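You operate a simulated robot arm through the tools that you are given. There is no shell and no other tool.

The job below is to be done with a simulated two-armed robot. You get a single attempt, and the scene is never put back.

TASK
Pick up the seal roller with one hand, pass it to the other hand and put it on the top of the orange tug. Take the green plug from the top of the nutrunner bench and put it on the bottom shelf of the nutrunner bench. Take the green tag and put it on the top of the seal bench. Fetch the yellow test block and set it on the shelf under the test box. Fetch the black spacer block and set it on the top of the door b kit rack. Open the warmer drawer. The order is free. Set down upright: yellow test block, black spacer block.

Only the result counts: the job must be done as asked and must still hold three seconds after the hand-in. Knocking over, shifting, dropping, spilling or breaking anything else fails it. A push-on lid holds only when it is set on centred and level and pressed home; a screw cap is set on level and turned clockwise until tight.

THE ROBOT
Two 7-joint arms with fingered hands on one trunk, on a base that moves. Base frame: it is fixed to the floor where the robot stands at the start and does not move with it; the origin is under the middle of the robot, x ahead of it, y to its left, z up. Lengths are in mm, angles in degrees, forces in N, time in s.
The left shoulder is at the start at [23, 214, 1269], the right one opposite. With the tool pointing down near the work surface each hand reaches from about 100 to 580 mm from the robot's upright axis, wherever it stands, measured 20 degrees to its own side. Places, roughly: black spacer block (5x5x7 cm) [-3100, 10100, 900]; bottom shelf of the nutrunner bench [-5700, 8900, 200]; green plug [-5500, 9000, 750]; green tag [-5500, 10000, 1000]; seal roller (5x4x18 cm) [500, -200, 900]; shelf under the test box [-5700, 10500, 200]; top of the door B kit rack [-2500, 7100, 1000]; top of the orange tug [-1400, 1000, 600]; top of the seal bench [-5100, 7000, 900]; warmer drawer [-5600, 2100, 700]; yellow test block [-5500, 10500, 750]. Payload 3.3 kg a hand.
The TCP of each hand is the grasp point between the finger pads, 26 mm short of the fingertips. In the tool frame z runs along the fingers and y along their closing line. The gripper opens to 132 mm; its body begins 73 mm behind the TCP. The gripper is a hand of 2 fingers: y runs from the thumb to the fingers, the wrist lies at [0, 0, -224] in the tool frame, and closing takes about 1.5 s.
Orientation is told as [roll, pitch, yaw] about the base's x, y, z axes, in that order, counted from this pose: with the fingers straight down and closing along the base's y, the tool's x points along the base's -x, its y along +y and its z along -z.

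THE INTERFACE
- The arms move only by the tool play_rows. It takes "left_increments", "right_increments" or both (then of equal length, played together; a hand with none holds still); each is a list of rows, each a list of 3 entries, a list of its own where there are three numbers: the shift along the tool's x, y, z in mm, then the turn, a rotation vector about the tool's x, y, z in rad, then the gripper command, from -1 (fully open) to 1 (shut), values between in proportion. In form: [[[dx, dy, dz], [ax, ay, az], grip], ...]. A call has 1 to 20 rows; each row is the pose to reach, as a shift and turn from the pose commanded when the call began, along the tool's axes at that moment. Each row takes 0.2 s and may step no farther than 50 mm and 8.6 degrees from the row before; otherwise, or with a gripper value out of range, the whole call is refused. Where a pose cannot be reached the arm comes as near as it can. A force on the tool above 40 N (or 10 N above the force at the start of the call, whichever is more), or a blocked arm, ends the call early, and 0.2 s more pass. The fingers move at their own pace (about 153 mm/s each) and stop on an object; they squeeze with about 33 N. The grip force told is the motor's: it shows also when the fingers shut on nothing. Time passes only in rows, and 0.2 s behind the last, so rows that repeat a pose let the fingers close. The reply holds the time, the measured pose of the TCP, the force on the tool along the base axes, the opening and the grip force, in the units named above and with some noise, with the torque about the TCP (base axes, N m) and any sound that the robot's microphone picked up.
- Cameras (640 x 400 px; columns grow to the right, rows downward): "scene" is now at [97, -22.7, 1436.9]; the picture's right is [-0.27, -0.96, 0.00], its down [-0.60, 0.17, -0.79] and it looks along [0.76, -0.21, -0.62] (base axes); focal length 265 px, centre (320, 200). "left" rides on the left gripper at [-65, -3, -99] in its tool frame; the picture's right is [0.04, -1.00, 0.00], its down [0.83, 0.03, -0.55] and it looks along [0.55, 0.02, 0.83] (tool axes); focal length 261 px, centre (320, 200). "right" rides on the right gripper at [65, -3, -99] in its tool frame; the picture's right is [0.04, 1.00, 0.00], its down [-0.83, 0.03, -0.55] and it looks along [-0.55, 0.02, 0.83] (tool axes); focal length 261 px, centre (320, 200). There is no depth. A picture from a camera that has moved, and an enlarged one, comes with that camera's place and axes in the base frame and with its lens.
- get_image(camera): a new picture of that camera. The clock stands still meanwhile.
- slide_trunk(by): moves the trunk up (or, below 0, down) by that many mm; the arms and the scene camera ride with it, the base frame stays. It gives what a move gives, with no picture.
- steer(legs): drives the robot by 1 to 6 legs, each [ahead, left, turn to the left] in mm, mm and degrees, along the robot's own axes; the way and the turn of a leg run together, so that a leg with both is an arc; at most 1500 mm and 180 degrees a leg. The arms and the cameras ride along, it lands a little off, and it stops where it bumps. It gives what a move gives.
- grasp_type(shape, hand): the hand has 2 fingers and takes this shape, open, in about a second: jaw (thumb against the fingers, like two jaws); tri (thumb and two fingers); tip (a fingertip pinch); poke (one finger out to press); point (the index stretched); flat (the hand flat); cup (the hand cupped); fist (a fist). The gripper value then closes the fingers along that shape, each until it touches; the sizes above hold for jaw. It gives what a move gives, with no picture.
- head_to(pan, tilt): turns the head with the scene camera to pan (to the left, within 86 degrees either way) and tilt (down, from -29 to 69), counted from straight ahead of the robot (the tilt from the chest, where the trunk bows). It gives what a move gives.
- zoom(camera, box): a new picture of the part [left, top, right, bottom] of that camera's present view, enlarged. The clock stands still meanwhile.
- finish_job(): hands the job in; it is judged then, once.

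Places have to be worked out from the pictures, the camera data and where the tool is seen. Open the grippers and draw the arms clear of the work before you hand the job in, unless the task says otherwise.

The tools are called as a command line: name --argument value ..., lists and objects as JSON in quotes. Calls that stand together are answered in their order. play_rows: Moves the arms, as the interface text tells. Its arguments: {"type":"object","properties":{"left_increments":{"type":"array","items":{"type":"array"}},"right_increments":{"type":"array","items":{"type":"array"}}},"required":[]} The other tools are called the same way: slide_trunk (by) moves the trunk up or down; grasp_type (shape, hand) gives the hand a shape; steer (legs) drives the base; head_to (pan, tilt) turns the head that bears the scene camera; get_image (camera) takes a picture; zoom (camera, box) takes an enlarged picture of a part of a camera's view; finish_job () hands the job in.

At the start:

```text
time_s: 0.0
left_ee_pos: [405.9, 38.3, 1130.6]
left_orientation: [0.1, 0.1, 0.0]
left_contact_force: [1.5, 0.0, -0.6]
left_wrist_torque: [-0.02, 0.01, -0.03]
left_grip_width: 131.6
left_gripper_force: 0.1
left_shape: jaw
right_ee_pos: [423.0, -377.2, 1130.1]
right_orientation: [0.0, 0.0, 0.0]
right_contact_force: [-0.2, -0.1, -0.5]
right_wrist_torque: [0.02, -0.02, 0.03]
right_grip_width: 132.0
right_gripper_force: 0.1
right_shape: jaw
trunk travel left (down, up): [-550.0, 211.0]
robot x, y, heading: [-2.6, 2.5, 0.2]
head pan, tilt (commanded): [-15.8, 38.3]
```

scene: 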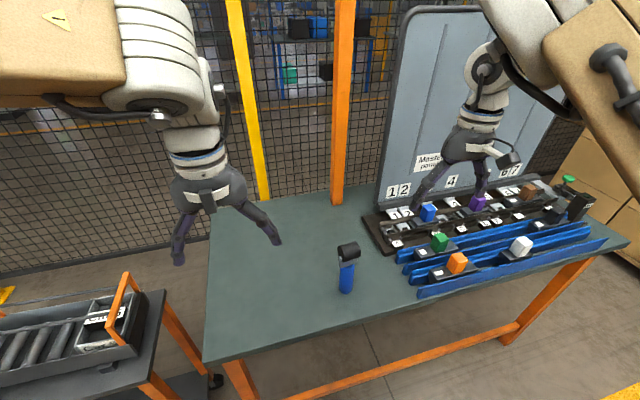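
right: 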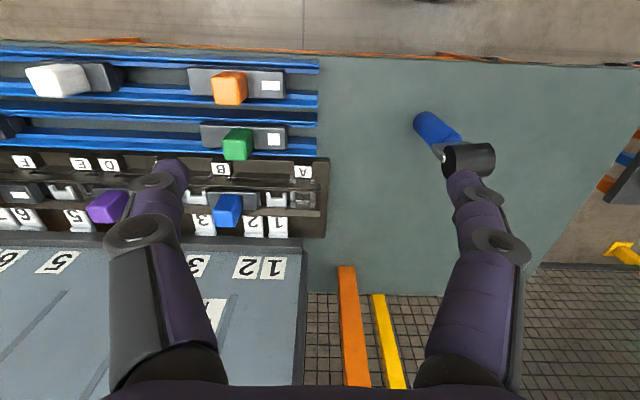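
left: 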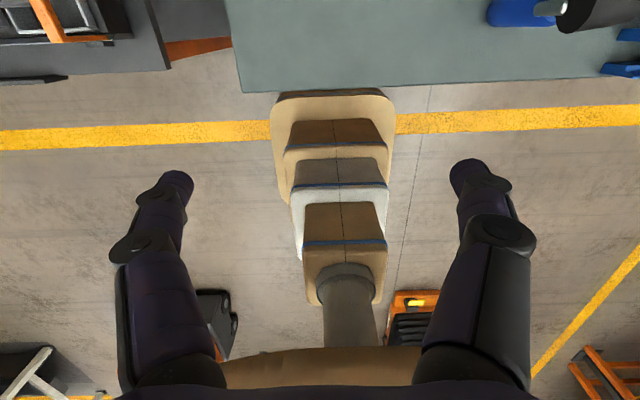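

I'll start with a closer look at the seal roller, which stands on the table ahead near column 347, row 268.

zoom --camera "scene" --box '[280, 210, 440, 310]'

zoom --camera "right" --box '[370, 90, 530, 190]'

```text
4.00 times, centred on (360, 260) of scene
camera zoom: at [97.0, -22.7, 1436.9], right [-0.27, -0.96, 0.0], down [-0.6, 0.17, -0.79], along [0.76, -0.21, -0.62], focal length 1061 px, centre (160, -40)
```

zoom: 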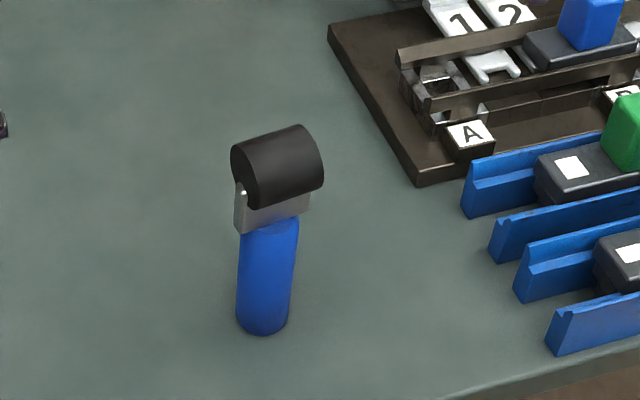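

```text
4.00 times, centred on (450, 140) of right
camera zoom: at [358.3, -377.9, 1229.2], right [-0.04, 1.0, 0.0], down [0.83, 0.03, 0.55], along [0.55, 0.02, -0.83], focal length 1043 px, centre (-200, 440)
```

zoom: 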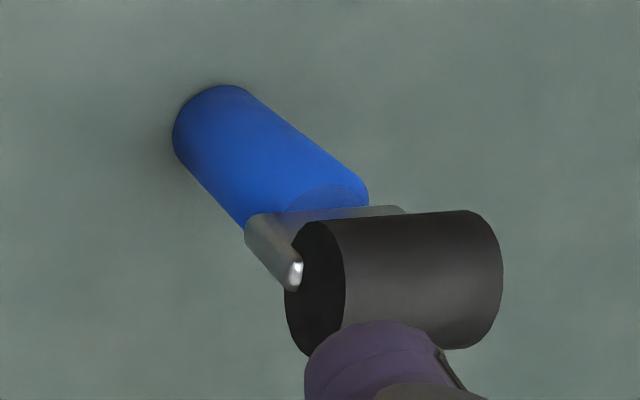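

The roller stands upright at about (480, -200) with its foot near z 797, so the table top is about 797. Before moving I'll look around with the head to learn the surroundings.

head_to --pan 80 --tilt 20

get_image --camera "scene"

head_to --pan -80 --tilt 20

get_image --camera "scene"

```text
time_s: 1.7
left_ee_pos: [406.9, 38.6, 1132.2]
left_orientation: [0.0, 0.1, 0.0]
left_contact_force: [0.4, 0.4, -0.2]
left_wrist_torque: [0.01, 0.03, 0.0]
left_grip_width: 131.8
left_gripper_force: 0.1
left_shape: jaw
right_ee_pos: [421.7, -376.4, 1130.5]
right_orientation: [0.0, 0.0, 0.0]
right_contact_force: [-0.2, 1.0, -0.1]
right_wrist_torque: [-0.03, 0.01, 0.04]
right_grip_width: 131.9
right_gripper_force: 0.0
right_shape: jaw
trunk travel left (down, up): [-550.0, 211.0]
robot x, y, heading: [-2.3, -0.8, -0.2]
head pan, tilt (commanded): [80.0, 20.0]
```

```text
taken
camera scene: at [30.3, 92.4, 1465.7], right [0.98, -0.17, 0.0], down [-0.06, -0.34, -0.94], along [0.16, 0.93, -0.34], focal length 265 px, centre (320, 200)
```

scene: 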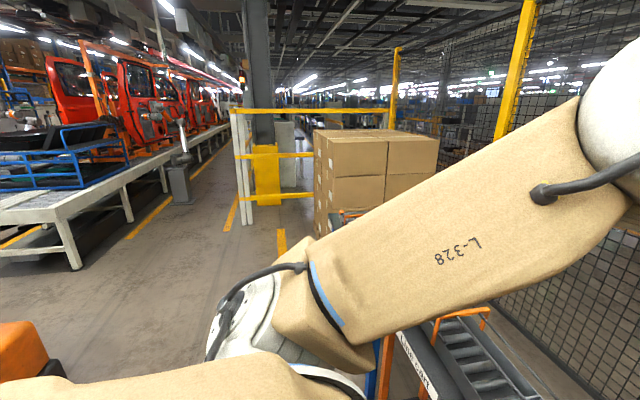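

```text
time_s: 4.2
left_ee_pos: [407.8, 39.1, 1131.4]
left_orientation: [0.0, 0.1, 0.1]
left_contact_force: [-0.7, 1.1, -0.3]
left_wrist_torque: [0.01, -0.02, 0.0]
left_grip_width: 132.2
left_gripper_force: 0.1
left_shape: jaw
right_ee_pos: [421.6, -375.0, 1130.5]
right_orientation: [0.0, 0.0, -0.1]
right_contact_force: [0.4, 0.0, 0.6]
right_wrist_torque: [0.01, -0.02, -0.01]
right_grip_width: 131.9
right_gripper_force: 0.0
right_shape: jaw
trunk travel left (down, up): [-550.0, 211.0]
robot x, y, heading: [3.9, 4.3, 0.1]
head pan, tilt (commanded): [-80.0, 20.0]
```

```text
taken
camera scene: at [30.3, -91.0, 1465.7], right [-0.98, -0.17, 0.0], down [-0.06, 0.34, -0.94], along [0.16, -0.93, -0.34], focal length 265 px, centre (320, 200)
```

scene: 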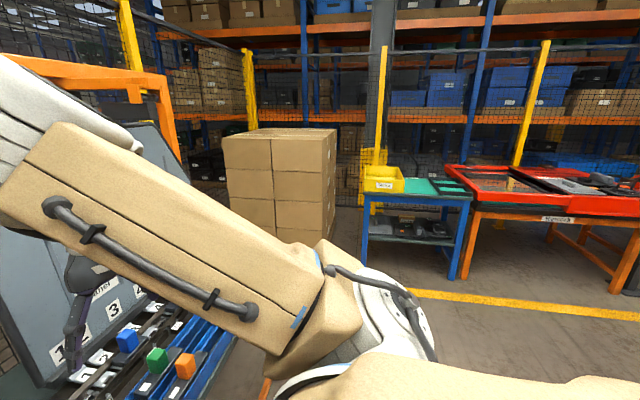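

The room is a large factory floor with open aisles, and I'll look further when driving. First the roller: I move the left hand aside (+y) and bring the right hand above the roller at (480, -200), fingers still well above its 977 mm top.

play_rows --left_increments '[[[0, 30, 0], [0, 0, 0], -1], [[0, 60, 0], [0, 0, 0], -1], [[0, 90, 0], [0, 0, 0], -1], [[0, 120, 0], [0, 0, 0], -1], [[0, 150, 0], [0, 0, 0], -1], [[0, 150, 0], [0, 0, 0], -1]]' --right_increments '[[[-12, 35, 0], [0, 0, 0], -1], [[-24, 70, 0], [0, 0, 0], -1], [[-36, 105, 0], [0, 0, 0], -1], [[-48, 140, 0], [0, 0, 0], -1], [[-58, 175, 0], [0, 0, 0], -1], [[-58, 175, 0], [0, 0, 0], -1]]'

head_to --pan -15 --tilt 40

get_image --camera "right"

get_image --camera "scene"

```text
time_s: 5.6
left_ee_pos: [405.4, 189.3, 1129.4]
left_orientation: [0.0, 0.1, 0.0]
left_contact_force: [-0.3, -0.5, -0.3]
left_wrist_torque: [0.02, 0.04, -0.04]
left_grip_width: 132.0
left_gripper_force: 0.1
left_shape: jaw
right_ee_pos: [480.2, -203.3, 1128.5]
right_orientation: [0.4, 0.3, -0.6]
right_contact_force: [0.1, -0.3, 0.6]
right_wrist_torque: [0.02, 0.02, 0.02]
right_grip_width: 131.8
right_gripper_force: 0.0
right_shape: jaw
trunk travel left (down, up): [-550.0, 211.0]
robot x, y, heading: [4.4, -0.4, 0.1]
head pan, tilt (commanded): [-80.0, 20.0]
```

```text
time_s: 6.9
left_ee_pos: [405.0, 189.3, 1129.6]
left_orientation: [-0.1, 0.0, 0.0]
left_contact_force: [-1.1, 0.3, 0.0]
left_wrist_torque: [-0.02, 0.0, 0.01]
left_grip_width: 132.0
left_gripper_force: 0.0
left_shape: jaw
right_ee_pos: [481.5, -202.9, 1131.4]
right_orientation: [0.6, 0.0, -0.7]
right_contact_force: [0.3, -0.7, -0.1]
right_wrist_torque: [0.01, 0.04, -0.01]
right_grip_width: 131.6
right_gripper_force: 0.1
right_shape: jaw
trunk travel left (down, up): [-550.0, 211.0]
robot x, y, heading: [1.6, 1.1, -0.2]
head pan, tilt (commanded): [-15.0, 40.0]
```

```text
taken
camera right: at [416.8, -205.2, 1230.3], right [-0.03, 1.0, 0.01], down [0.83, 0.02, 0.55], along [0.55, 0.02, -0.83], focal length 261 px, centre (320, 200)
```

right: 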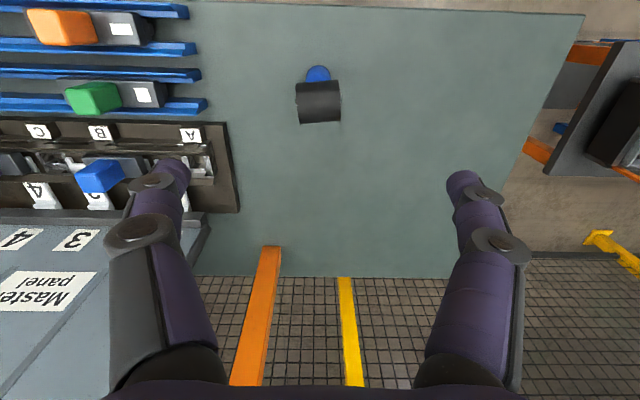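

```text
taken
camera scene: at [96.2, -21.3, 1434.3], right [-0.26, -0.97, 0.0], down [-0.62, 0.17, -0.77], along [0.74, -0.2, -0.64], focal length 265 px, centre (320, 200)
```

scene: 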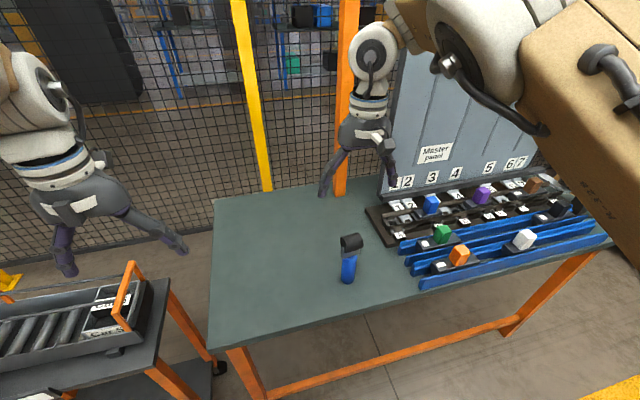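

In the right camera the roller head sits centred between the fingers, at about (480, -204, 957), its axle running along y. I descend 175 mm with the fingers open, check, and then close.

play_rows --right_increments '[[[0, 0, 40], [0, 0, 0], -1], [[0, 0, 80], [0, 0, 0], -1], [[0, 0, 120], [0, 0, 0], -1], [[0, 0, 150], [0, 0, 0], -1], [[0, 0, 174], [0, 0, 0], -1], [[0, 0, 174], [0, 0, 0], -1]]'

get_image --camera "right"

zoom --camera "scene" --box '[270, 180, 430, 280]'

```text
time_s: 8.3
left_ee_pos: [405.1, 189.0, 1129.9]
left_orientation: [-0.1, 0.2, 0.0]
left_contact_force: [-0.1, -0.3, 0.5]
left_wrist_torque: [0.01, 0.01, 0.04]
left_grip_width: 132.3
left_gripper_force: 0.0
left_shape: jaw
right_ee_pos: [486.0, -214.4, 959.5]
right_orientation: [0.6, 0.0, -1.5]
right_contact_force: [-0.4, -0.4, -0.5]
right_wrist_torque: [-0.03, 0.0, -0.01]
right_grip_width: 132.0
right_gripper_force: 0.0
right_shape: jaw
trunk travel left (down, up): [-550.0, 211.0]
robot x, y, heading: [-0.8, 3.3, -0.1]
head pan, tilt (commanded): [-15.0, 40.0]
```

```text
taken
camera right: at [422.1, -214.4, 1057.5], right [-0.01, 1.0, 0.01], down [0.83, 0.01, 0.55], along [0.55, 0.02, -0.83], focal length 261 px, centre (320, 200)
```

right: 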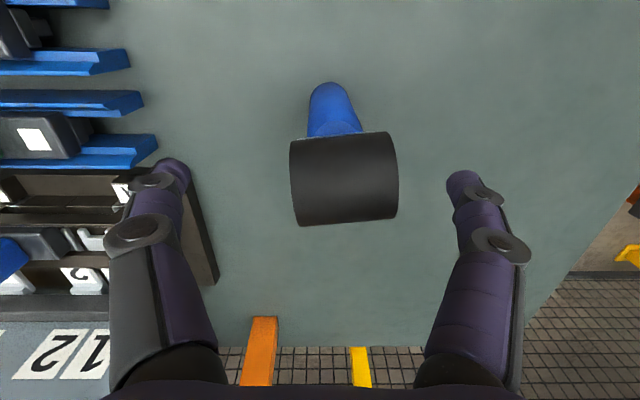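

```text
4.00 times, centred on (350, 230) of scene
camera zoom: at [95.9, -21.1, 1434.4], right [-0.26, -0.97, 0.0], down [-0.62, 0.17, -0.77], along [0.74, -0.2, -0.64], focal length 1061 px, centre (200, 80)
```

zoom: 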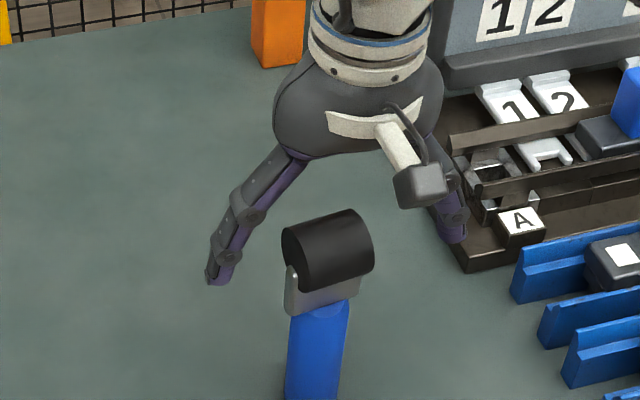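

The hand drifted about 13 mm to -y, and the roller head appears turned by about 6 degrees. I correct with +7 in tool x, +13 in tool y and a small yaw, then look again.

play_rows --right_increments '[[[4, 7, 0], [0, 0, -0.06], -1], [[7, 13, 0], [0, 0, -0.13], -1], [[7, 13, 0], [0, 0, -0.13], -1]]'

get_image --camera "right"

```text
time_s: 9.1
left_ee_pos: [405.3, 188.9, 1129.5]
left_orientation: [-0.1, 0.2, -0.1]
left_contact_force: [0.6, -0.8, 1.0]
left_wrist_torque: [0.0, 0.0, 0.0]
left_grip_width: 131.7
left_gripper_force: 0.1
left_shape: jaw
right_ee_pos: [482.6, -215.3, 960.2]
right_orientation: [0.6, 0.4, 5.9]
right_contact_force: [0.8, 0.9, 0.2]
right_wrist_torque: [-0.01, 0.02, 0.01]
right_grip_width: 131.9
right_gripper_force: 0.0
right_shape: jaw
right hand out of reach, approached as far as the arm can: row 1, 2, 3
trunk travel left (down, up): [-550.0, 211.0]
robot x, y, heading: [-1.4, 2.3, 0.2]
head pan, tilt (commanded): [-15.0, 40.0]
```

```text
taken
camera right: at [420.1, -224.7, 1059.2], right [-0.15, 0.99, 0.01], down [0.83, 0.12, 0.55], along [0.54, 0.09, -0.84], focal length 261 px, centre (320, 200)
```

right: 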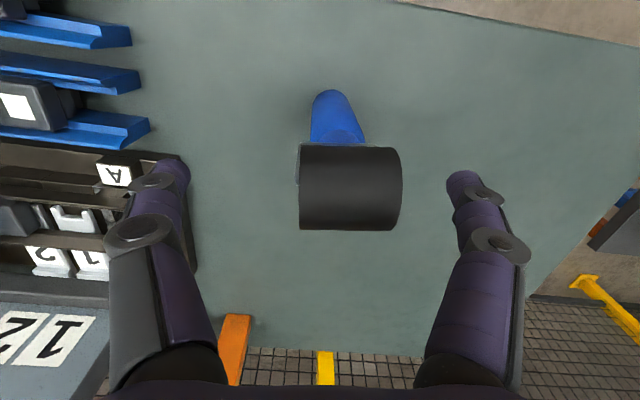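

The right arm reports it is at its reach limit here, so I'll raise the trunk 130 mm; the open hand rises straight off the roller and the arm then works lower relative to the shoulder.

slide_trunk --by 130

play_rows --right_increments '[[[3, 10, 0], [0, 0, 0], -1], [[3, 15, 10], [0, 0, 0], -1], [[3, 15, 40], [0, 0, 0], -1], [[3, 15, 80], [0, 0, 0], -1], [[3, 15, 110], [0, 0, 0], -1], [[3, 15, 110], [0, 0, 0], -1]]'

get_image --camera "right"

```text
time_s: 10.7
left_ee_pos: [407.2, 188.1, 1260.8]
left_orientation: [0.0, 0.1, -0.1]
left_contact_force: [-1.0, -0.6, -0.8]
left_wrist_torque: [0.01, -0.02, 0.0]
left_grip_width: 131.6
left_gripper_force: 0.0
left_shape: jaw
right_ee_pos: [484.3, -213.6, 1093.7]
right_orientation: [0.6, 0.0, 6.1]
right_contact_force: [0.0, 0.3, -0.2]
right_wrist_torque: [-0.05, 0.03, -0.03]
right_grip_width: 131.8
right_gripper_force: 0.1
right_shape: jaw
trunk travel left (down, up): [-680.0, 81.0]
robot x, y, heading: [0.2, 0.2, -0.0]
head pan, tilt (commanded): [-15.0, 40.0]
```

```text
time_s: 12.1
left_ee_pos: [405.5, 187.8, 1260.2]
left_orientation: [0.0, 0.0, 0.0]
left_contact_force: [-0.8, 0.0, 0.2]
left_wrist_torque: [0.02, -0.01, 0.01]
left_grip_width: 131.7
left_gripper_force: 0.1
left_shape: jaw
right_ee_pos: [475.9, -195.2, 982.8]
right_orientation: [0.2, 0.0, 7.1]
right_contact_force: [-0.2, 0.0, 0.8]
right_wrist_torque: [-0.01, 0.01, 0.02]
right_grip_width: 132.1
right_gripper_force: 0.1
right_shape: jaw
right hand out of reach, approached as far as the arm can: row 1, 2, 3, 4
trunk travel left (down, up): [-680.0, 81.0]
robot x, y, heading: [-0.1, -1.6, 0.1]
head pan, tilt (commanded): [-15.0, 40.0]
```

```text
taken
camera right: at [413.6, -204.6, 1083.1], right [-0.16, 0.99, 0.0], down [0.82, 0.14, 0.55], along [0.54, 0.09, -0.83], focal length 261 px, centre (320, 200)
```

right: 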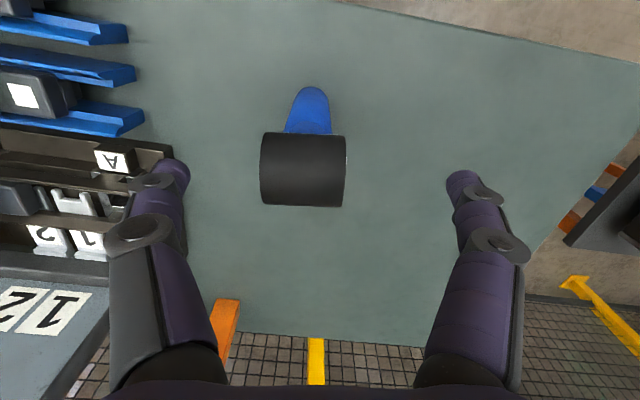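

Now the hand is at (476, -195, 983) and the roller head reads about 8 mm toward -y from the finger centre. I correct -7.5 in tool y, descend 26 mm and look once more.

play_rows --right_increments '[[[0, -7.5, 5], [0, 0, 0], -1], [[0, -7.5, 26], [0, 0, 0], -1], [[0, -7.5, 26], [0, 0, 0], -1]]'

get_image --camera "right"

```text
time_s: 12.9
left_ee_pos: [405.6, 189.6, 1259.9]
left_orientation: [0.1, 0.3, 0.0]
left_contact_force: [0.6, 0.1, 0.7]
left_wrist_torque: [-0.03, 0.01, 0.02]
left_grip_width: 132.0
left_gripper_force: 0.0
left_shape: jaw
right_ee_pos: [476.3, -198.5, 957.1]
right_orientation: [0.0, 0.0, 7.5]
right_contact_force: [0.1, -0.1, 0.1]
right_wrist_torque: [0.01, -0.02, 0.02]
right_grip_width: 132.0
right_gripper_force: 0.0
right_shape: jaw
trunk travel left (down, up): [-680.0, 81.0]
robot x, y, heading: [-1.6, 1.3, 0.2]
head pan, tilt (commanded): [-15.0, 40.0]
```

```text
taken
camera right: at [413.1, -208.7, 1056.3], right [-0.17, 0.99, 0.0], down [0.82, 0.14, 0.55], along [0.54, 0.09, -0.83], focal length 261 px, centre (320, 200)
```

right: 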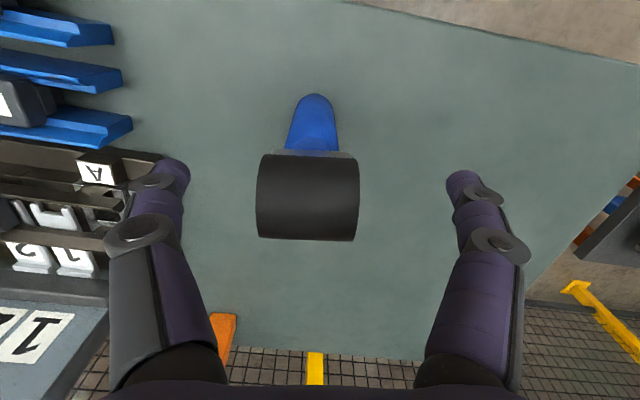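

The roller head is now within about 5 mm of the finger centre and squared up. I shift -5 mm and close the right hand, then watch the width.

play_rows --right_increments '[[[0, -5, 0], [0, 0, 0], -1], [[0, -5, 0], [0, 0, 0], 0], [[0, -5, 0], [0, 0, 0], 1], [[0, -5, 0], [0, 0, 0], 1], [[0, -5, 0], [0, 0, 0], 1], [[0, -5, 0], [0, 0, 0], 1], [[0, -5, 0], [0, 0, 0], 1], [[0, -5, 0], [0, 0, 0], 1]]'

get_image --camera "right"

zoom --camera "scene" --box '[240, 180, 460, 320]'

```text
time_s: 14.7
left_ee_pos: [406.2, 188.1, 1260.9]
left_orientation: [-0.1, 0.1, 0.0]
left_contact_force: [-0.3, 0.7, 0.0]
left_wrist_torque: [0.0, 0.03, -0.02]
left_grip_width: 131.8
left_gripper_force: 0.0
left_shape: jaw
right_ee_pos: [477.8, -203.7, 956.2]
right_orientation: [0.1, 0.1, 7.5]
right_contact_force: [0.0, -0.8, -1.1]
right_wrist_torque: [0.0, 0.0, -0.02]
right_grip_width: 42.9
right_gripper_force: 33.6
right_shape: jaw
trunk travel left (down, up): [-680.0, 81.0]
robot x, y, heading: [-0.2, 1.1, -0.1]
head pan, tilt (commanded): [-15.0, 40.0]
```

```text
taken
camera right: at [414.5, -213.6, 1056.1], right [-0.17, 0.99, 0.0], down [0.82, 0.14, 0.55], along [0.54, 0.1, -0.83], focal length 261 px, centre (320, 200)
```

right: 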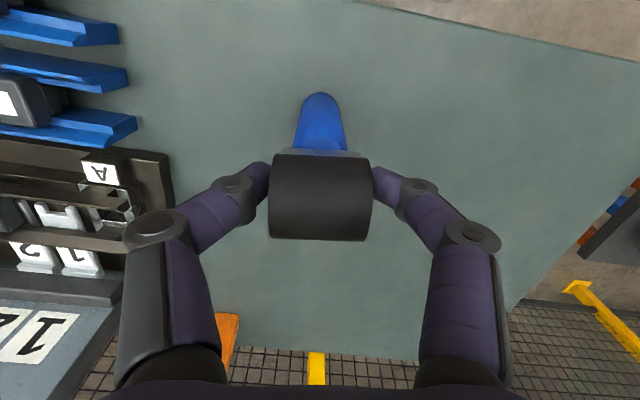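

```text
2.86 times, centred on (350, 250) of scene
camera zoom: at [93.5, -21.3, 1564.3], right [-0.26, -0.97, 0.0], down [-0.62, 0.17, -0.77], along [0.74, -0.2, -0.64], focal length 758 px, centre (234, 57)
```

zoom: 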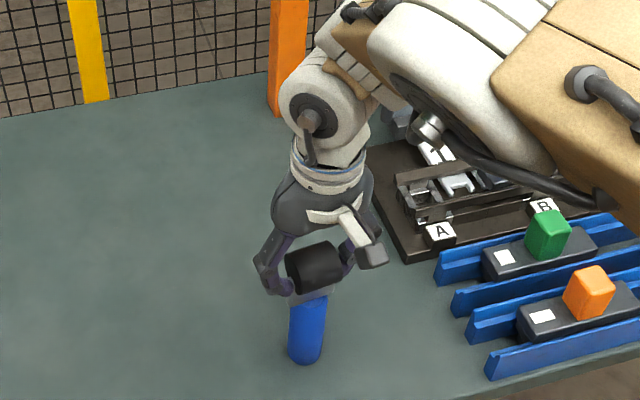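

The right hand holds the roller head (43 mm, 33 N). I lift it straight up and then draw it back toward (360, -110, 1066) for the hand-over.

play_rows --right_increments '[[[0, -5, -20], [0, 0, 0], 1], [[5, -5, -45], [0, 0, 0], 1], [[20, 5, -70], [0, 0, 0], 1], [[40, 30, -90], [0, 0, 0], 1], [[60, 55, -105], [0, 0, 0], 1], [[85, 80, -110], [0, 0, 0], 1], [[105, 100, -110], [0, 0, 0], 1], [[105, 100, -110], [0, 0, 0], 1]]'

get_image --camera "right"

get_image --camera "scene"

```text
time_s: 16.5
left_ee_pos: [406.9, 189.2, 1260.2]
left_orientation: [0.1, 0.1, 0.0]
left_contact_force: [-0.4, -0.2, 0.6]
left_wrist_torque: [-0.04, 0.03, 0.0]
left_grip_width: 132.0
left_gripper_force: 0.2
left_shape: jaw
right_ee_pos: [468.4, -215.6, 1020.9]
right_orientation: [0.5, 0.2, 6.4]
right_contact_force: [-0.3, -0.5, -2.1]
right_wrist_torque: [0.03, 0.02, -0.05]
right_grip_width: 42.8
right_gripper_force: 33.1
right_shape: jaw
right hand out of reach, approached as far as the arm can: row 3, 4, 5, 6, 7, 8
trunk travel left (down, up): [-680.0, 81.0]
robot x, y, heading: [3.0, 0.1, -0.1]
head pan, tilt (commanded): [-15.0, 40.0]
```

```text
taken
camera right: at [406.4, -225.4, 1118.9], right [-0.15, 0.99, 0.01], down [0.83, 0.12, 0.55], along [0.54, 0.09, -0.84], focal length 261 px, centre (320, 200)
```

right: 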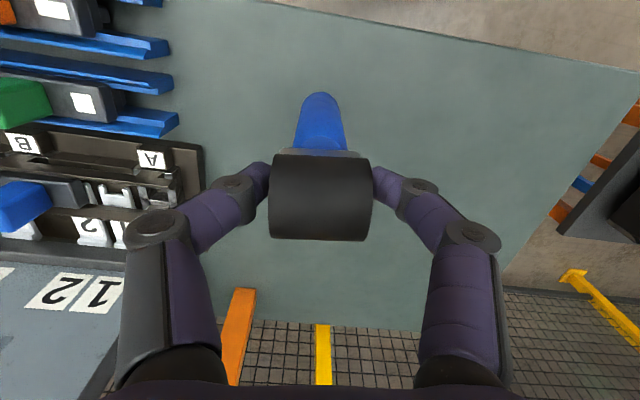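

```text
taken
camera scene: at [93.5, -21.3, 1564.3], right [-0.26, -0.97, 0.0], down [-0.62, 0.17, -0.77], along [0.74, -0.2, -0.64], focal length 265 px, centre (320, 200)
```

scene: 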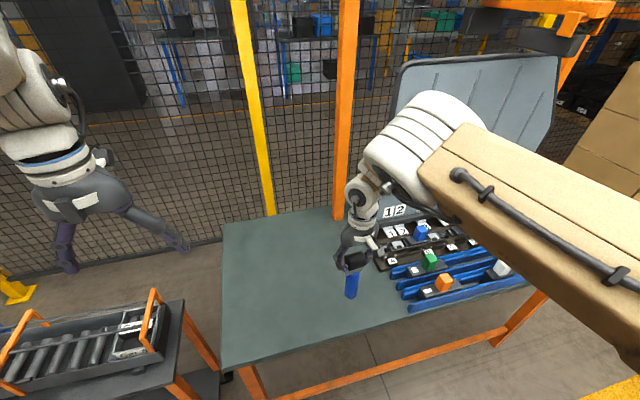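

The roller is lifted (foot about 64 mm above the table) but the right arm met a limit, probably a wrist limit tied to the yaw. I turn the hand back to a negative yaw while lifting a little to see whether it frees up.

play_rows --right_increments '[[[0, 0, 0], [0, 0, 0.1], 1], [[0, 0, 0], [0, 0, 0.2], 1], [[0, 0, -10], [0, 0, 0.3], 1], [[10, 0, -20], [0, 0, 0.4], 1], [[25, 0, -30], [0, 0, 0.4], 1], [[40, 0, -40], [0, 0, 0.4], 1]]'

```text
time_s: 17.9
left_ee_pos: [406.4, 188.6, 1260.6]
left_orientation: [0.0, 0.0, -0.1]
left_contact_force: [0.2, 0.1, -0.8]
left_wrist_torque: [0.0, 0.0, -0.02]
left_grip_width: 131.9
left_gripper_force: 0.0
left_shape: jaw
right_ee_pos: [447.7, -247.5, 1056.4]
right_orientation: [0.3, 0.9, -17.0]
right_contact_force: [0.2, -0.5, -2.3]
right_wrist_torque: [0.03, 0.01, -0.03]
right_grip_width: 42.3
right_gripper_force: 33.5
right_shape: jaw
right hand out of reach, approached as far as the arm can: row 3, 4, 5, 6
trunk travel left (down, up): [-680.0, 81.0]
robot x, y, heading: [1.9, -1.8, -0.0]
head pan, tilt (commanded): [-15.0, 40.0]
```

At this height the inward motion is limited; lower relative to the shoulder it should free up. I raise the trunk by its last 80 mm and check what lies behind the robot with the left camera, since I want to back away from the table for the hand-over.

slide_trunk --by 80

get_image --camera "left"

head_to --pan 84 --tilt 35

get_image --camera "scene"

head_to --pan -84 --tilt 35

get_image --camera "scene"

```text
time_s: 19.1
left_ee_pos: [406.3, 189.1, 1340.9]
left_orientation: [0.1, 0.1, 0.0]
left_contact_force: [0.2, 0.4, 0.2]
left_wrist_torque: [0.03, 0.03, 0.01]
left_grip_width: 131.8
left_gripper_force: 0.0
left_shape: jaw
right_ee_pos: [450.9, -245.1, 1142.0]
right_orientation: [0.6, 0.4, -16.9]
right_contact_force: [-0.3, -0.1, -2.7]
right_wrist_torque: [0.01, 0.01, 0.02]
right_grip_width: 42.6
right_gripper_force: 32.6
right_shape: jaw
trunk travel left (down, up): [-760.0, 1.0]
robot x, y, heading: [-1.8, 4.3, -0.0]
head pan, tilt (commanded): [-15.0, 40.0]
```

```text
taken
camera left: at [472.3, 185.5, 1438.0], right [-0.04, -1.0, 0.0], down [-0.83, 0.03, 0.55], along [-0.55, 0.02, -0.83], focal length 261 px, centre (320, 200)
```

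left: 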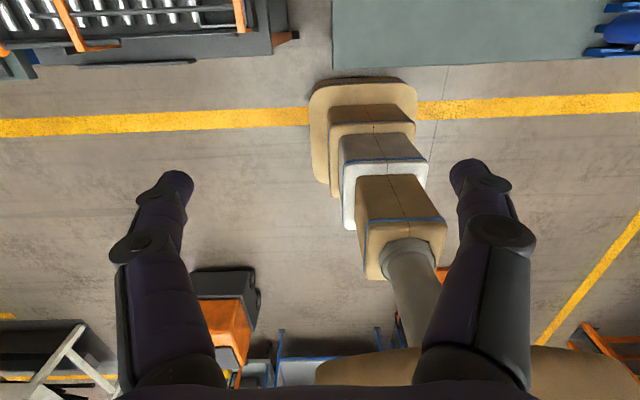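

```text
time_s: 20.8
left_ee_pos: [406.3, 189.4, 1340.6]
left_orientation: [0.0, 0.1, 0.0]
left_contact_force: [0.3, 0.7, 0.2]
left_wrist_torque: [-0.02, 0.0, 0.05]
left_grip_width: 131.9
left_gripper_force: 0.1
left_shape: jaw
right_ee_pos: [452.0, -247.7, 1143.4]
right_orientation: [0.5, 0.2, -16.9]
right_contact_force: [0.4, 0.4, -2.0]
right_wrist_torque: [-0.02, 0.0, 0.04]
right_grip_width: 42.8
right_gripper_force: 33.0
right_shape: jaw
trunk travel left (down, up): [-760.0, 1.0]
robot x, y, heading: [0.7, 0.9, 0.0]
head pan, tilt (commanded): [84.0, 35.0]
```

```text
taken
camera scene: at [20.1, 88.3, 1652.0], right [0.99, -0.11, 0.0], down [-0.06, -0.57, -0.82], along [0.09, 0.81, -0.57], focal length 265 px, centre (320, 200)
```

scene: 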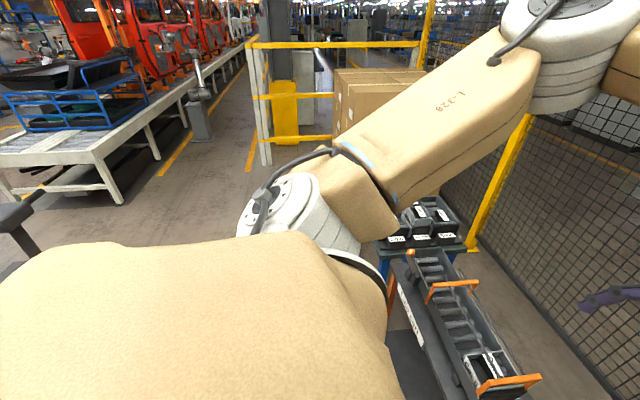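

```text
time_s: 23.4
left_ee_pos: [407.0, 189.6, 1340.0]
left_orientation: [0.0, 0.1, 0.1]
left_contact_force: [-0.5, 0.3, 0.4]
left_wrist_torque: [-0.03, 0.01, 0.04]
left_grip_width: 132.0
left_gripper_force: 0.0
left_shape: jaw
right_ee_pos: [450.6, -247.4, 1142.8]
right_orientation: [0.6, 0.3, -16.9]
right_contact_force: [0.8, 0.6, -2.5]
right_wrist_torque: [0.01, -0.02, 0.01]
right_grip_width: 42.5
right_gripper_force: 33.3
right_shape: jaw
trunk travel left (down, up): [-760.0, 1.0]
robot x, y, heading: [3.5, 4.5, -0.1]
head pan, tilt (commanded): [-84.0, 35.0]
```

```text
taken
camera scene: at [20.1, -86.9, 1652.0], right [-0.99, -0.1, 0.0], down [-0.06, 0.57, -0.82], along [0.09, -0.81, -0.57], focal length 265 px, centre (320, 200)
```

scene: 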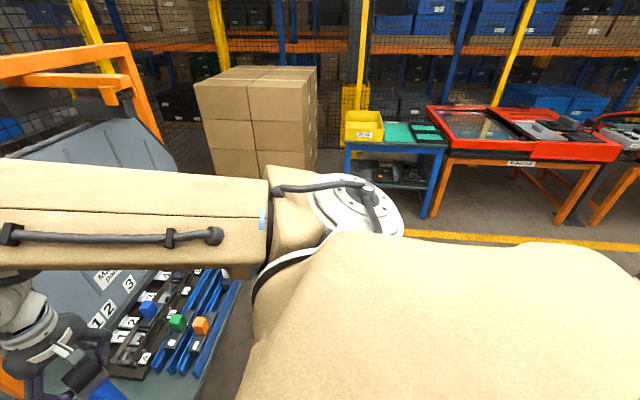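

Behind the robot the floor is free for at least 600 mm (the orange tug stands near x -1000 and beyond). I back off 300 mm from the table so that the hand-over happens over free floor.

steer --legs '[[-300, 0, 0]]'

play_rows --right_increments '[[[0, 0, 30], [0, 0, 0], 1], [[0, 0, 60], [0, 0, 0], 1], [[10, 10, 90], [0, 0, 0], 1], [[20, 25, 120], [0, 0, 0], 1], [[40, 45, 130], [0, 0, 0], 1], [[60, 65, 140], [0, 0, 0], 1], [[60, 65, 140], [0, 0, 0], 1]]'

```text
time_s: 25.4
left_ee_pos: [111.0, 186.5, 1339.9]
left_orientation: [0.0, 0.1, -0.3]
left_contact_force: [0.1, -0.5, 0.1]
left_wrist_torque: [0.04, -0.03, 0.0]
left_grip_width: 131.7
left_gripper_force: 0.1
left_shape: jaw
right_ee_pos: [152.1, -248.7, 1143.2]
right_orientation: [0.6, 0.4, -17.1]
right_contact_force: [0.4, -0.4, -2.0]
right_wrist_torque: [0.02, -0.01, -0.02]
right_grip_width: 42.7
right_gripper_force: 33.0
right_shape: jaw
trunk travel left (down, up): [-760.0, 1.0]
robot x, y, heading: [-297.7, 0.7, -0.3]
head pan, tilt (commanded): [-84.0, 35.0]
```

```text
time_s: 27.0
left_ee_pos: [110.2, 188.4, 1340.0]
left_orientation: [0.0, 0.1, -0.2]
left_contact_force: [-0.2, 0.1, -0.6]
left_wrist_torque: [-0.01, -0.01, 0.01]
left_grip_width: 131.6
left_gripper_force: 0.1
left_shape: jaw
right_ee_pos: [140.5, -223.7, 1024.7]
right_orientation: [0.5, 0.4, -18.0]
right_contact_force: [-0.6, 0.3, -2.1]
right_wrist_torque: [0.02, -0.03, 0.01]
right_grip_width: 42.6
right_gripper_force: 32.9
right_shape: jaw
right hand out of reach, approached as far as the arm can: row 5, 6, 7
trunk travel left (down, up): [-760.0, 1.0]
robot x, y, heading: [-296.6, -1.4, -0.3]
head pan, tilt (commanded): [-84.0, 35.0]
```

Inward motion is still limited at this height. I go lower (about 930) and turn the yaw back toward zero while moving inward.

play_rows --right_increments '[[[0, 0, 30], [0, 0, -0.05], 1], [[0, 0, 60], [0, 0, -0.1], 1], [[0, 0, 90], [0, 0, -0.15], 1], [[10, 20, 100], [0, 0, -0.2], 1], [[20, 40, 100], [0, 0, -0.25], 1], [[30, 60, 100], [0, 0, -0.3], 1], [[40, 80, 100], [0, 0, -0.3], 1], [[40, 80, 100], [0, 0, -0.3], 1]]'

head_to --pan -20 --tilt 45

get_image --camera "scene"

```text
time_s: 28.8
left_ee_pos: [110.8, 186.5, 1340.4]
left_orientation: [0.0, 0.1, -0.3]
left_contact_force: [0.0, 0.6, -0.2]
left_wrist_torque: [0.01, -0.02, -0.03]
left_grip_width: 131.9
left_gripper_force: 0.1
left_shape: jaw
right_ee_pos: [137.2, -148.4, 928.6]
right_orientation: [-0.3, -0.2, -1.9]
right_contact_force: [-0.7, 0.0, -2.7]
right_wrist_torque: [0.02, 0.02, -0.02]
right_grip_width: 42.8
right_gripper_force: 32.5
right_shape: jaw
trunk travel left (down, up): [-760.0, 1.0]
robot x, y, heading: [-295.4, -1.6, -0.4]
head pan, tilt (commanded): [-84.0, 35.0]
```

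```text
time_s: 30.1
left_ee_pos: [110.1, 186.8, 1341.5]
left_orientation: [-0.1, 0.1, -0.2]
left_contact_force: [0.0, -0.4, 0.4]
left_wrist_torque: [-0.03, 0.0, 0.0]
left_grip_width: 131.9
left_gripper_force: 0.2
left_shape: jaw
right_ee_pos: [130.6, -150.1, 923.3]
right_orientation: [-0.4, 0.5, -2.0]
right_contact_force: [-0.1, -0.7, -2.0]
right_wrist_torque: [0.0, -0.04, -0.03]
right_grip_width: 42.6
right_gripper_force: 32.9
right_shape: jaw
trunk travel left (down, up): [-760.0, 1.0]
robot x, y, heading: [-295.9, -2.6, -0.3]
head pan, tilt (commanded): [-20.0, 45.0]
```

```text
taken
camera scene: at [-210.2, -26.8, 1637.2], right [-0.35, -0.94, 0.0], down [-0.66, 0.25, -0.71], along [0.66, -0.25, -0.71], focal length 265 px, centre (320, 200)
```

scene: 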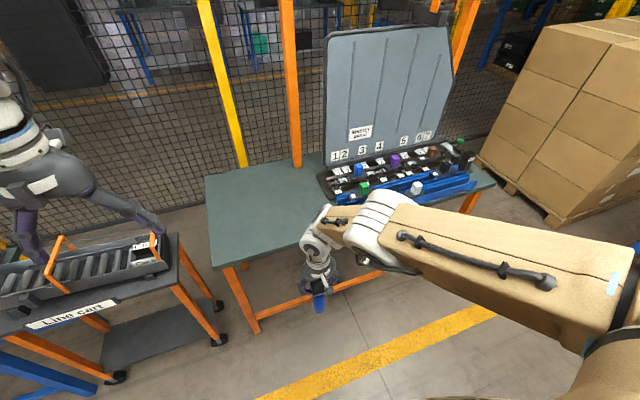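

At this lower height the right arm moves freely: TCP now about (131, -150, 923). For the hand-over I'll turn the right hand so its fingers point level, forward-left at 45 degrees, so the blue handle sticks out toward the left hand, which can then grip it from above.

play_rows --right_increments '[[[7, 5, -8], [-0.044, -0.106, -0.044], 1], [[14, 10, -15], [-0.088, -0.212, -0.088], 1], [[21, 14, -23], [-0.132, -0.318, -0.132], 1], [[28, 19, -31], [-0.175, -0.424, -0.175], 1], [[35, 24, -38], [-0.219, -0.529, -0.219], 1], [[42, 29, -46], [-0.263, -0.635, -0.263], 1], [[50, 34, -54], [-0.307, -0.741, -0.307], 1], [[57, 38, -61], [-0.351, -0.847, -0.351], 1], [[64, 43, -69], [-0.395, -0.953, -0.395], 1], [[71, 48, -76], [-0.439, -1.059, -0.439], 1], [[78, 53, -84], [-0.482, -1.165, -0.482], 1], [[85, 57, -92], [-0.526, -1.271, -0.526], 1], [[92, 62, -99], [-0.57, -1.377, -0.57], 1], [[99, 67, -107], [-0.614, -1.4825, -0.614], 1], [[99, 67, -107], [-0.614, -1.4825, -0.614], 1]]'

get_image --camera "scene"

get_image --camera "right"

```text
time_s: 33.5
left_ee_pos: [109.3, 187.9, 1340.9]
left_orientation: [-0.1, 0.1, -0.2]
left_contact_force: [-0.1, 0.7, 0.5]
left_wrist_torque: [0.01, 0.01, 0.0]
left_grip_width: 131.9
left_gripper_force: 0.0
left_shape: jaw
right_ee_pos: [56.6, -133.6, 1010.1]
right_orientation: [-62.0, -84.3, 102.9]
right_contact_force: [-0.6, 0.3, -2.3]
right_wrist_torque: [-0.09, 0.12, 0.01]
right_grip_width: 41.1
right_gripper_force: 33.5
right_shape: jaw
right hand out of reach, approached as far as the arm can: row 1, 2, 3, 4, 5, 6, 7, 8, 9, 11, 12, 13, 14, 15
trunk travel left (down, up): [-760.0, 1.0]
robot x, y, heading: [-298.3, 0.2, -0.4]
head pan, tilt (commanded): [-20.0, 45.0]
stopped in row 15 (right hand): the arm was blocked; the commanded pose is now the measured one
```

```text
taken
camera scene: at [-210.5, -27.1, 1637.2], right [-0.35, -0.94, 0.0], down [-0.66, 0.25, -0.71], along [0.66, -0.25, -0.71], focal length 265 px, centre (320, 200)
```

scene: 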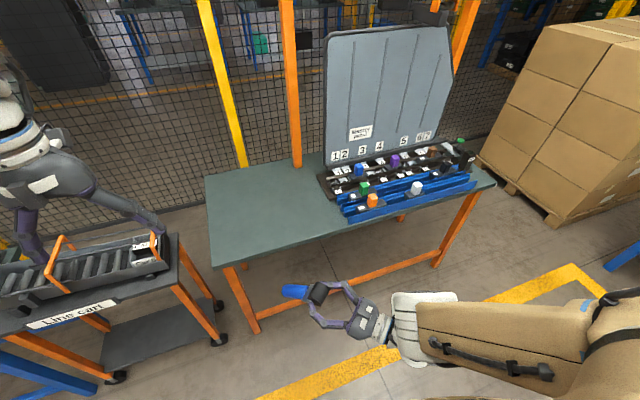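

```text
taken
camera right: at [-13.6, -205.6, 951.1], right [-0.65, 0.75, -0.13], down [-0.46, -0.25, 0.85], along [0.6, 0.61, 0.51], focal length 261 px, centre (320, 200)
```

right: 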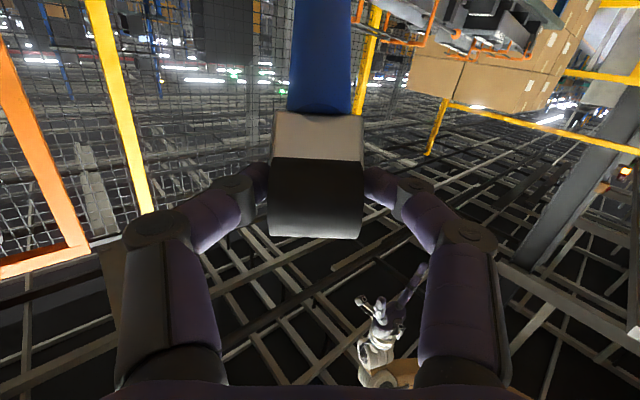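

The right hand now points level forward-left at (57, -134, 1010), the roller still held. The handle may have drooped about the axle, so I zoom in to see its direction.

zoom --camera "scene" --box '[260, 260, 420, 360]'

get_image --camera "left"

```text
4.00 times, centred on (340, 310) of scene
camera zoom: at [-210.5, -27.1, 1637.2], right [-0.35, -0.94, 0.0], down [-0.66, 0.25, -0.71], along [0.66, -0.25, -0.71], focal length 1061 px, centre (240, -240)
```

zoom: 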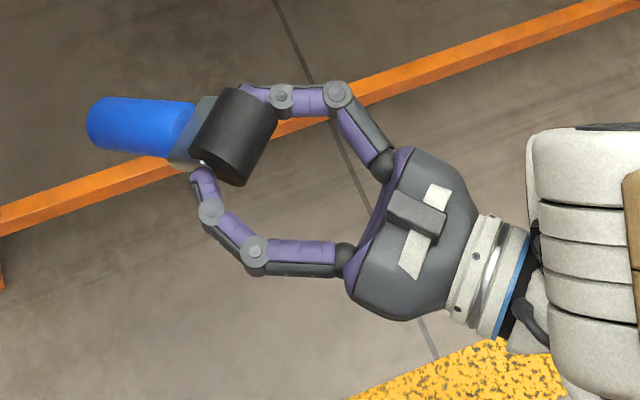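

```text
taken
camera left: at [175.6, 183.4, 1438.3], right [-0.05, -1.0, 0.0], down [-0.83, 0.04, 0.55], along [-0.55, 0.03, -0.83], focal length 261 px, centre (320, 200)
```

left: 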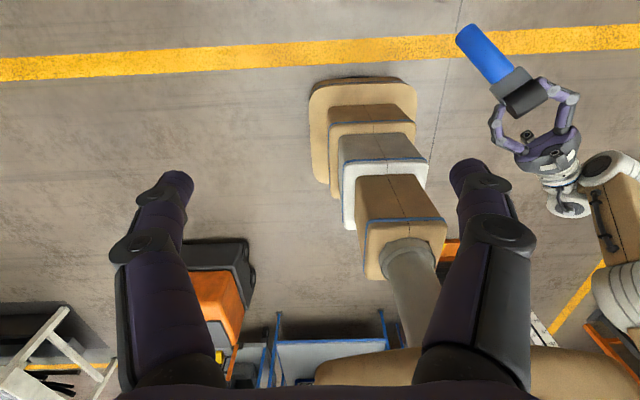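

The left camera shows the handle pointing forward-left and apparently sloping down. I enlarge it in the left camera to triangulate both ends.

zoom --camera "left" --box '[440, 10, 600, 110]'

```text
4.00 times, centred on (520, 60) of left
camera zoom: at [175.6, 183.4, 1438.3], right [-0.05, -1.0, 0.0], down [-0.83, 0.04, 0.55], along [-0.55, 0.03, -0.83], focal length 1043 px, centre (-480, 760)
```

zoom: 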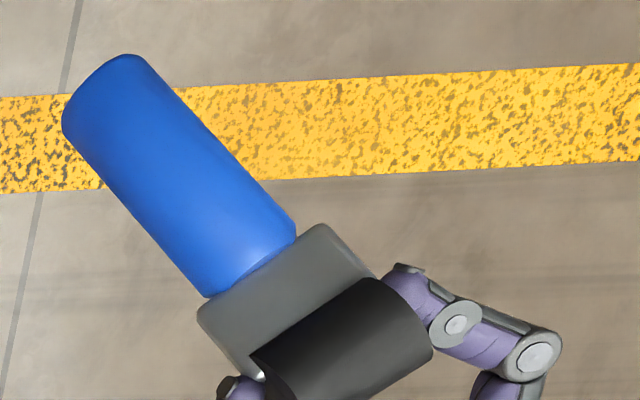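

The handle slopes about 40 degrees down, running from (96, -102, 985) to (155, -58, 919), which suits a left grip coming from the left and above. First I bring the right hand a bit higher and closer so the left arm can reach.

play_rows --right_increments '[[[-15, 3, -6], [0, 0, 0], 1], [[-30, 6, -12], [0, 0, 0], 1], [[-45, 9, -18], [0, 0, 0], 1], [[-61, 12, -25], [0, 0, 0], 1], [[-61, 12, -25], [0, 0, 0], 1]]'

zoom --camera "left" --box '[400, 0, 640, 150]'

zoom --camera "scene" --box '[240, 250, 400, 350]'

```text
time_s: 34.8
left_ee_pos: [110.8, 187.0, 1339.9]
left_orientation: [0.0, 0.1, -0.3]
left_contact_force: [-0.7, 0.8, -0.3]
left_wrist_torque: [0.03, -0.02, -0.02]
left_grip_width: 131.9
left_gripper_force: 0.0
left_shape: jaw
right_ee_pos: [60.8, -136.1, 1012.3]
right_orientation: [-60.8, -83.6, 101.1]
right_contact_force: [-0.1, -0.3, -1.2]
right_wrist_torque: [-0.07, 0.09, -0.02]
right_grip_width: 41.0
right_gripper_force: 32.9
right_shape: jaw
right hand out of reach, approached as far as the arm can: row 1, 2, 3, 4, 5
trunk travel left (down, up): [-760.0, 1.0]
robot x, y, heading: [-299.8, 4.5, -0.3]
head pan, tilt (commanded): [-20.0, 45.0]
```

```text
2.67 times, centred on (520, 75) of left
camera zoom: at [175.8, 184.0, 1438.1], right [-0.05, -1.0, 0.0], down [-0.83, 0.04, 0.55], along [-0.55, 0.03, -0.83], focal length 695 px, centre (-213, 533)
```

zoom: 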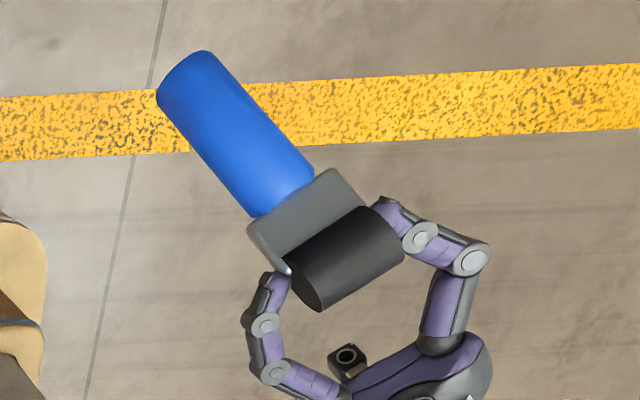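

```text
4.00 times, centred on (320, 300) of scene
camera zoom: at [-210.1, -26.6, 1637.2], right [-0.35, -0.94, 0.0], down [-0.66, 0.25, -0.71], along [0.66, -0.25, -0.71], focal length 1061 px, centre (320, -200)
```

zoom: 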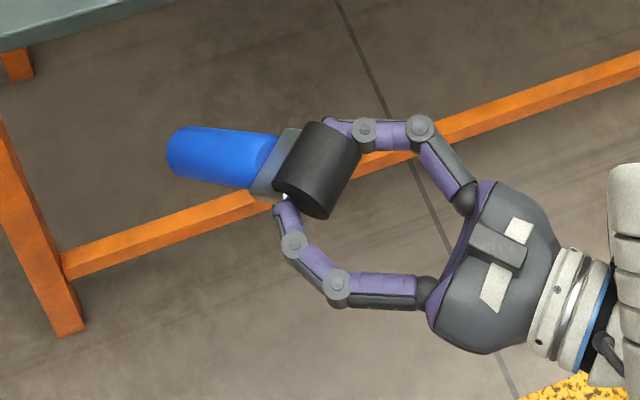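

The right arm cannot go higher in this posture. I try instead to bring it nearer to the body and leftward (base -80 x, +30 y) at the same height.

play_rows --right_increments '[[[-2, 18, -10], [0, 0, 0], 1], [[-4, 37, -20], [0, 0, 0], 1], [[-6, 56, -30], [0, 0, 0], 1], [[-8, 75, -41], [0, 0, 0], 1], [[-8, 75, -41], [0, 0, 0], 1]]'

```text
time_s: 36.1
left_ee_pos: [109.4, 187.4, 1339.7]
left_orientation: [0.0, 0.1, -0.3]
left_contact_force: [-0.3, 0.1, 0.0]
left_wrist_torque: [0.01, 0.03, -0.01]
left_grip_width: 132.1
left_gripper_force: 0.0
left_shape: jaw
right_ee_pos: [9.4, -132.1, 980.8]
right_orientation: [-58.7, -79.4, 97.0]
right_contact_force: [0.6, 0.1, -1.3]
right_wrist_torque: [-0.06, 0.13, 0.0]
right_grip_width: 41.0
right_gripper_force: 33.4
right_shape: jaw
right hand out of reach, approached as far as the arm can: row 1, 2, 3, 4, 5
trunk travel left (down, up): [-760.0, 1.0]
robot x, y, heading: [-298.5, 1.6, -0.4]
head pan, tilt (commanded): [-20.0, 45.0]
stopped in row 5 (right hand): the arm was blocked; the commanded pose is now the measured one
```

The right hand came to (9, -132, 981). I re-measure the handle from both cameras before sending the left hand.

zoom --camera "left" --box '[400, 0, 640, 150]'

zoom --camera "scene" --box '[240, 280, 432, 400]'

```text
2.67 times, centred on (520, 75) of left
camera zoom: at [175.7, 183.6, 1438.2], right [-0.05, -1.0, 0.0], down [-0.83, 0.04, 0.55], along [-0.55, 0.03, -0.83], focal length 695 px, centre (-213, 533)
```

zoom: 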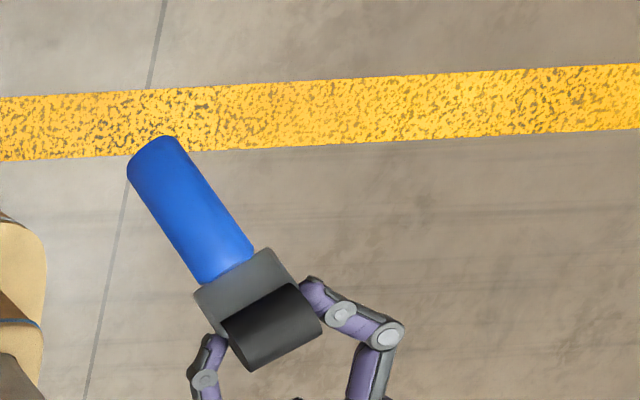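

```text
3.33 times, centred on (336, 340) of scene
camera zoom: at [-210.4, -26.9, 1637.2], right [-0.35, -0.94, 0.0], down [-0.66, 0.25, -0.71], along [0.66, -0.25, -0.71], focal length 884 px, centre (267, -267)
```

zoom: 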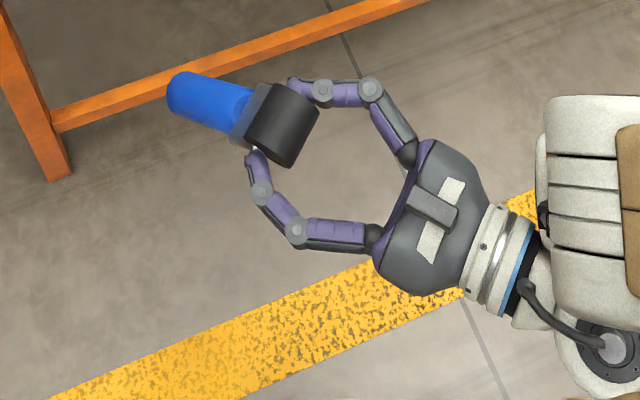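

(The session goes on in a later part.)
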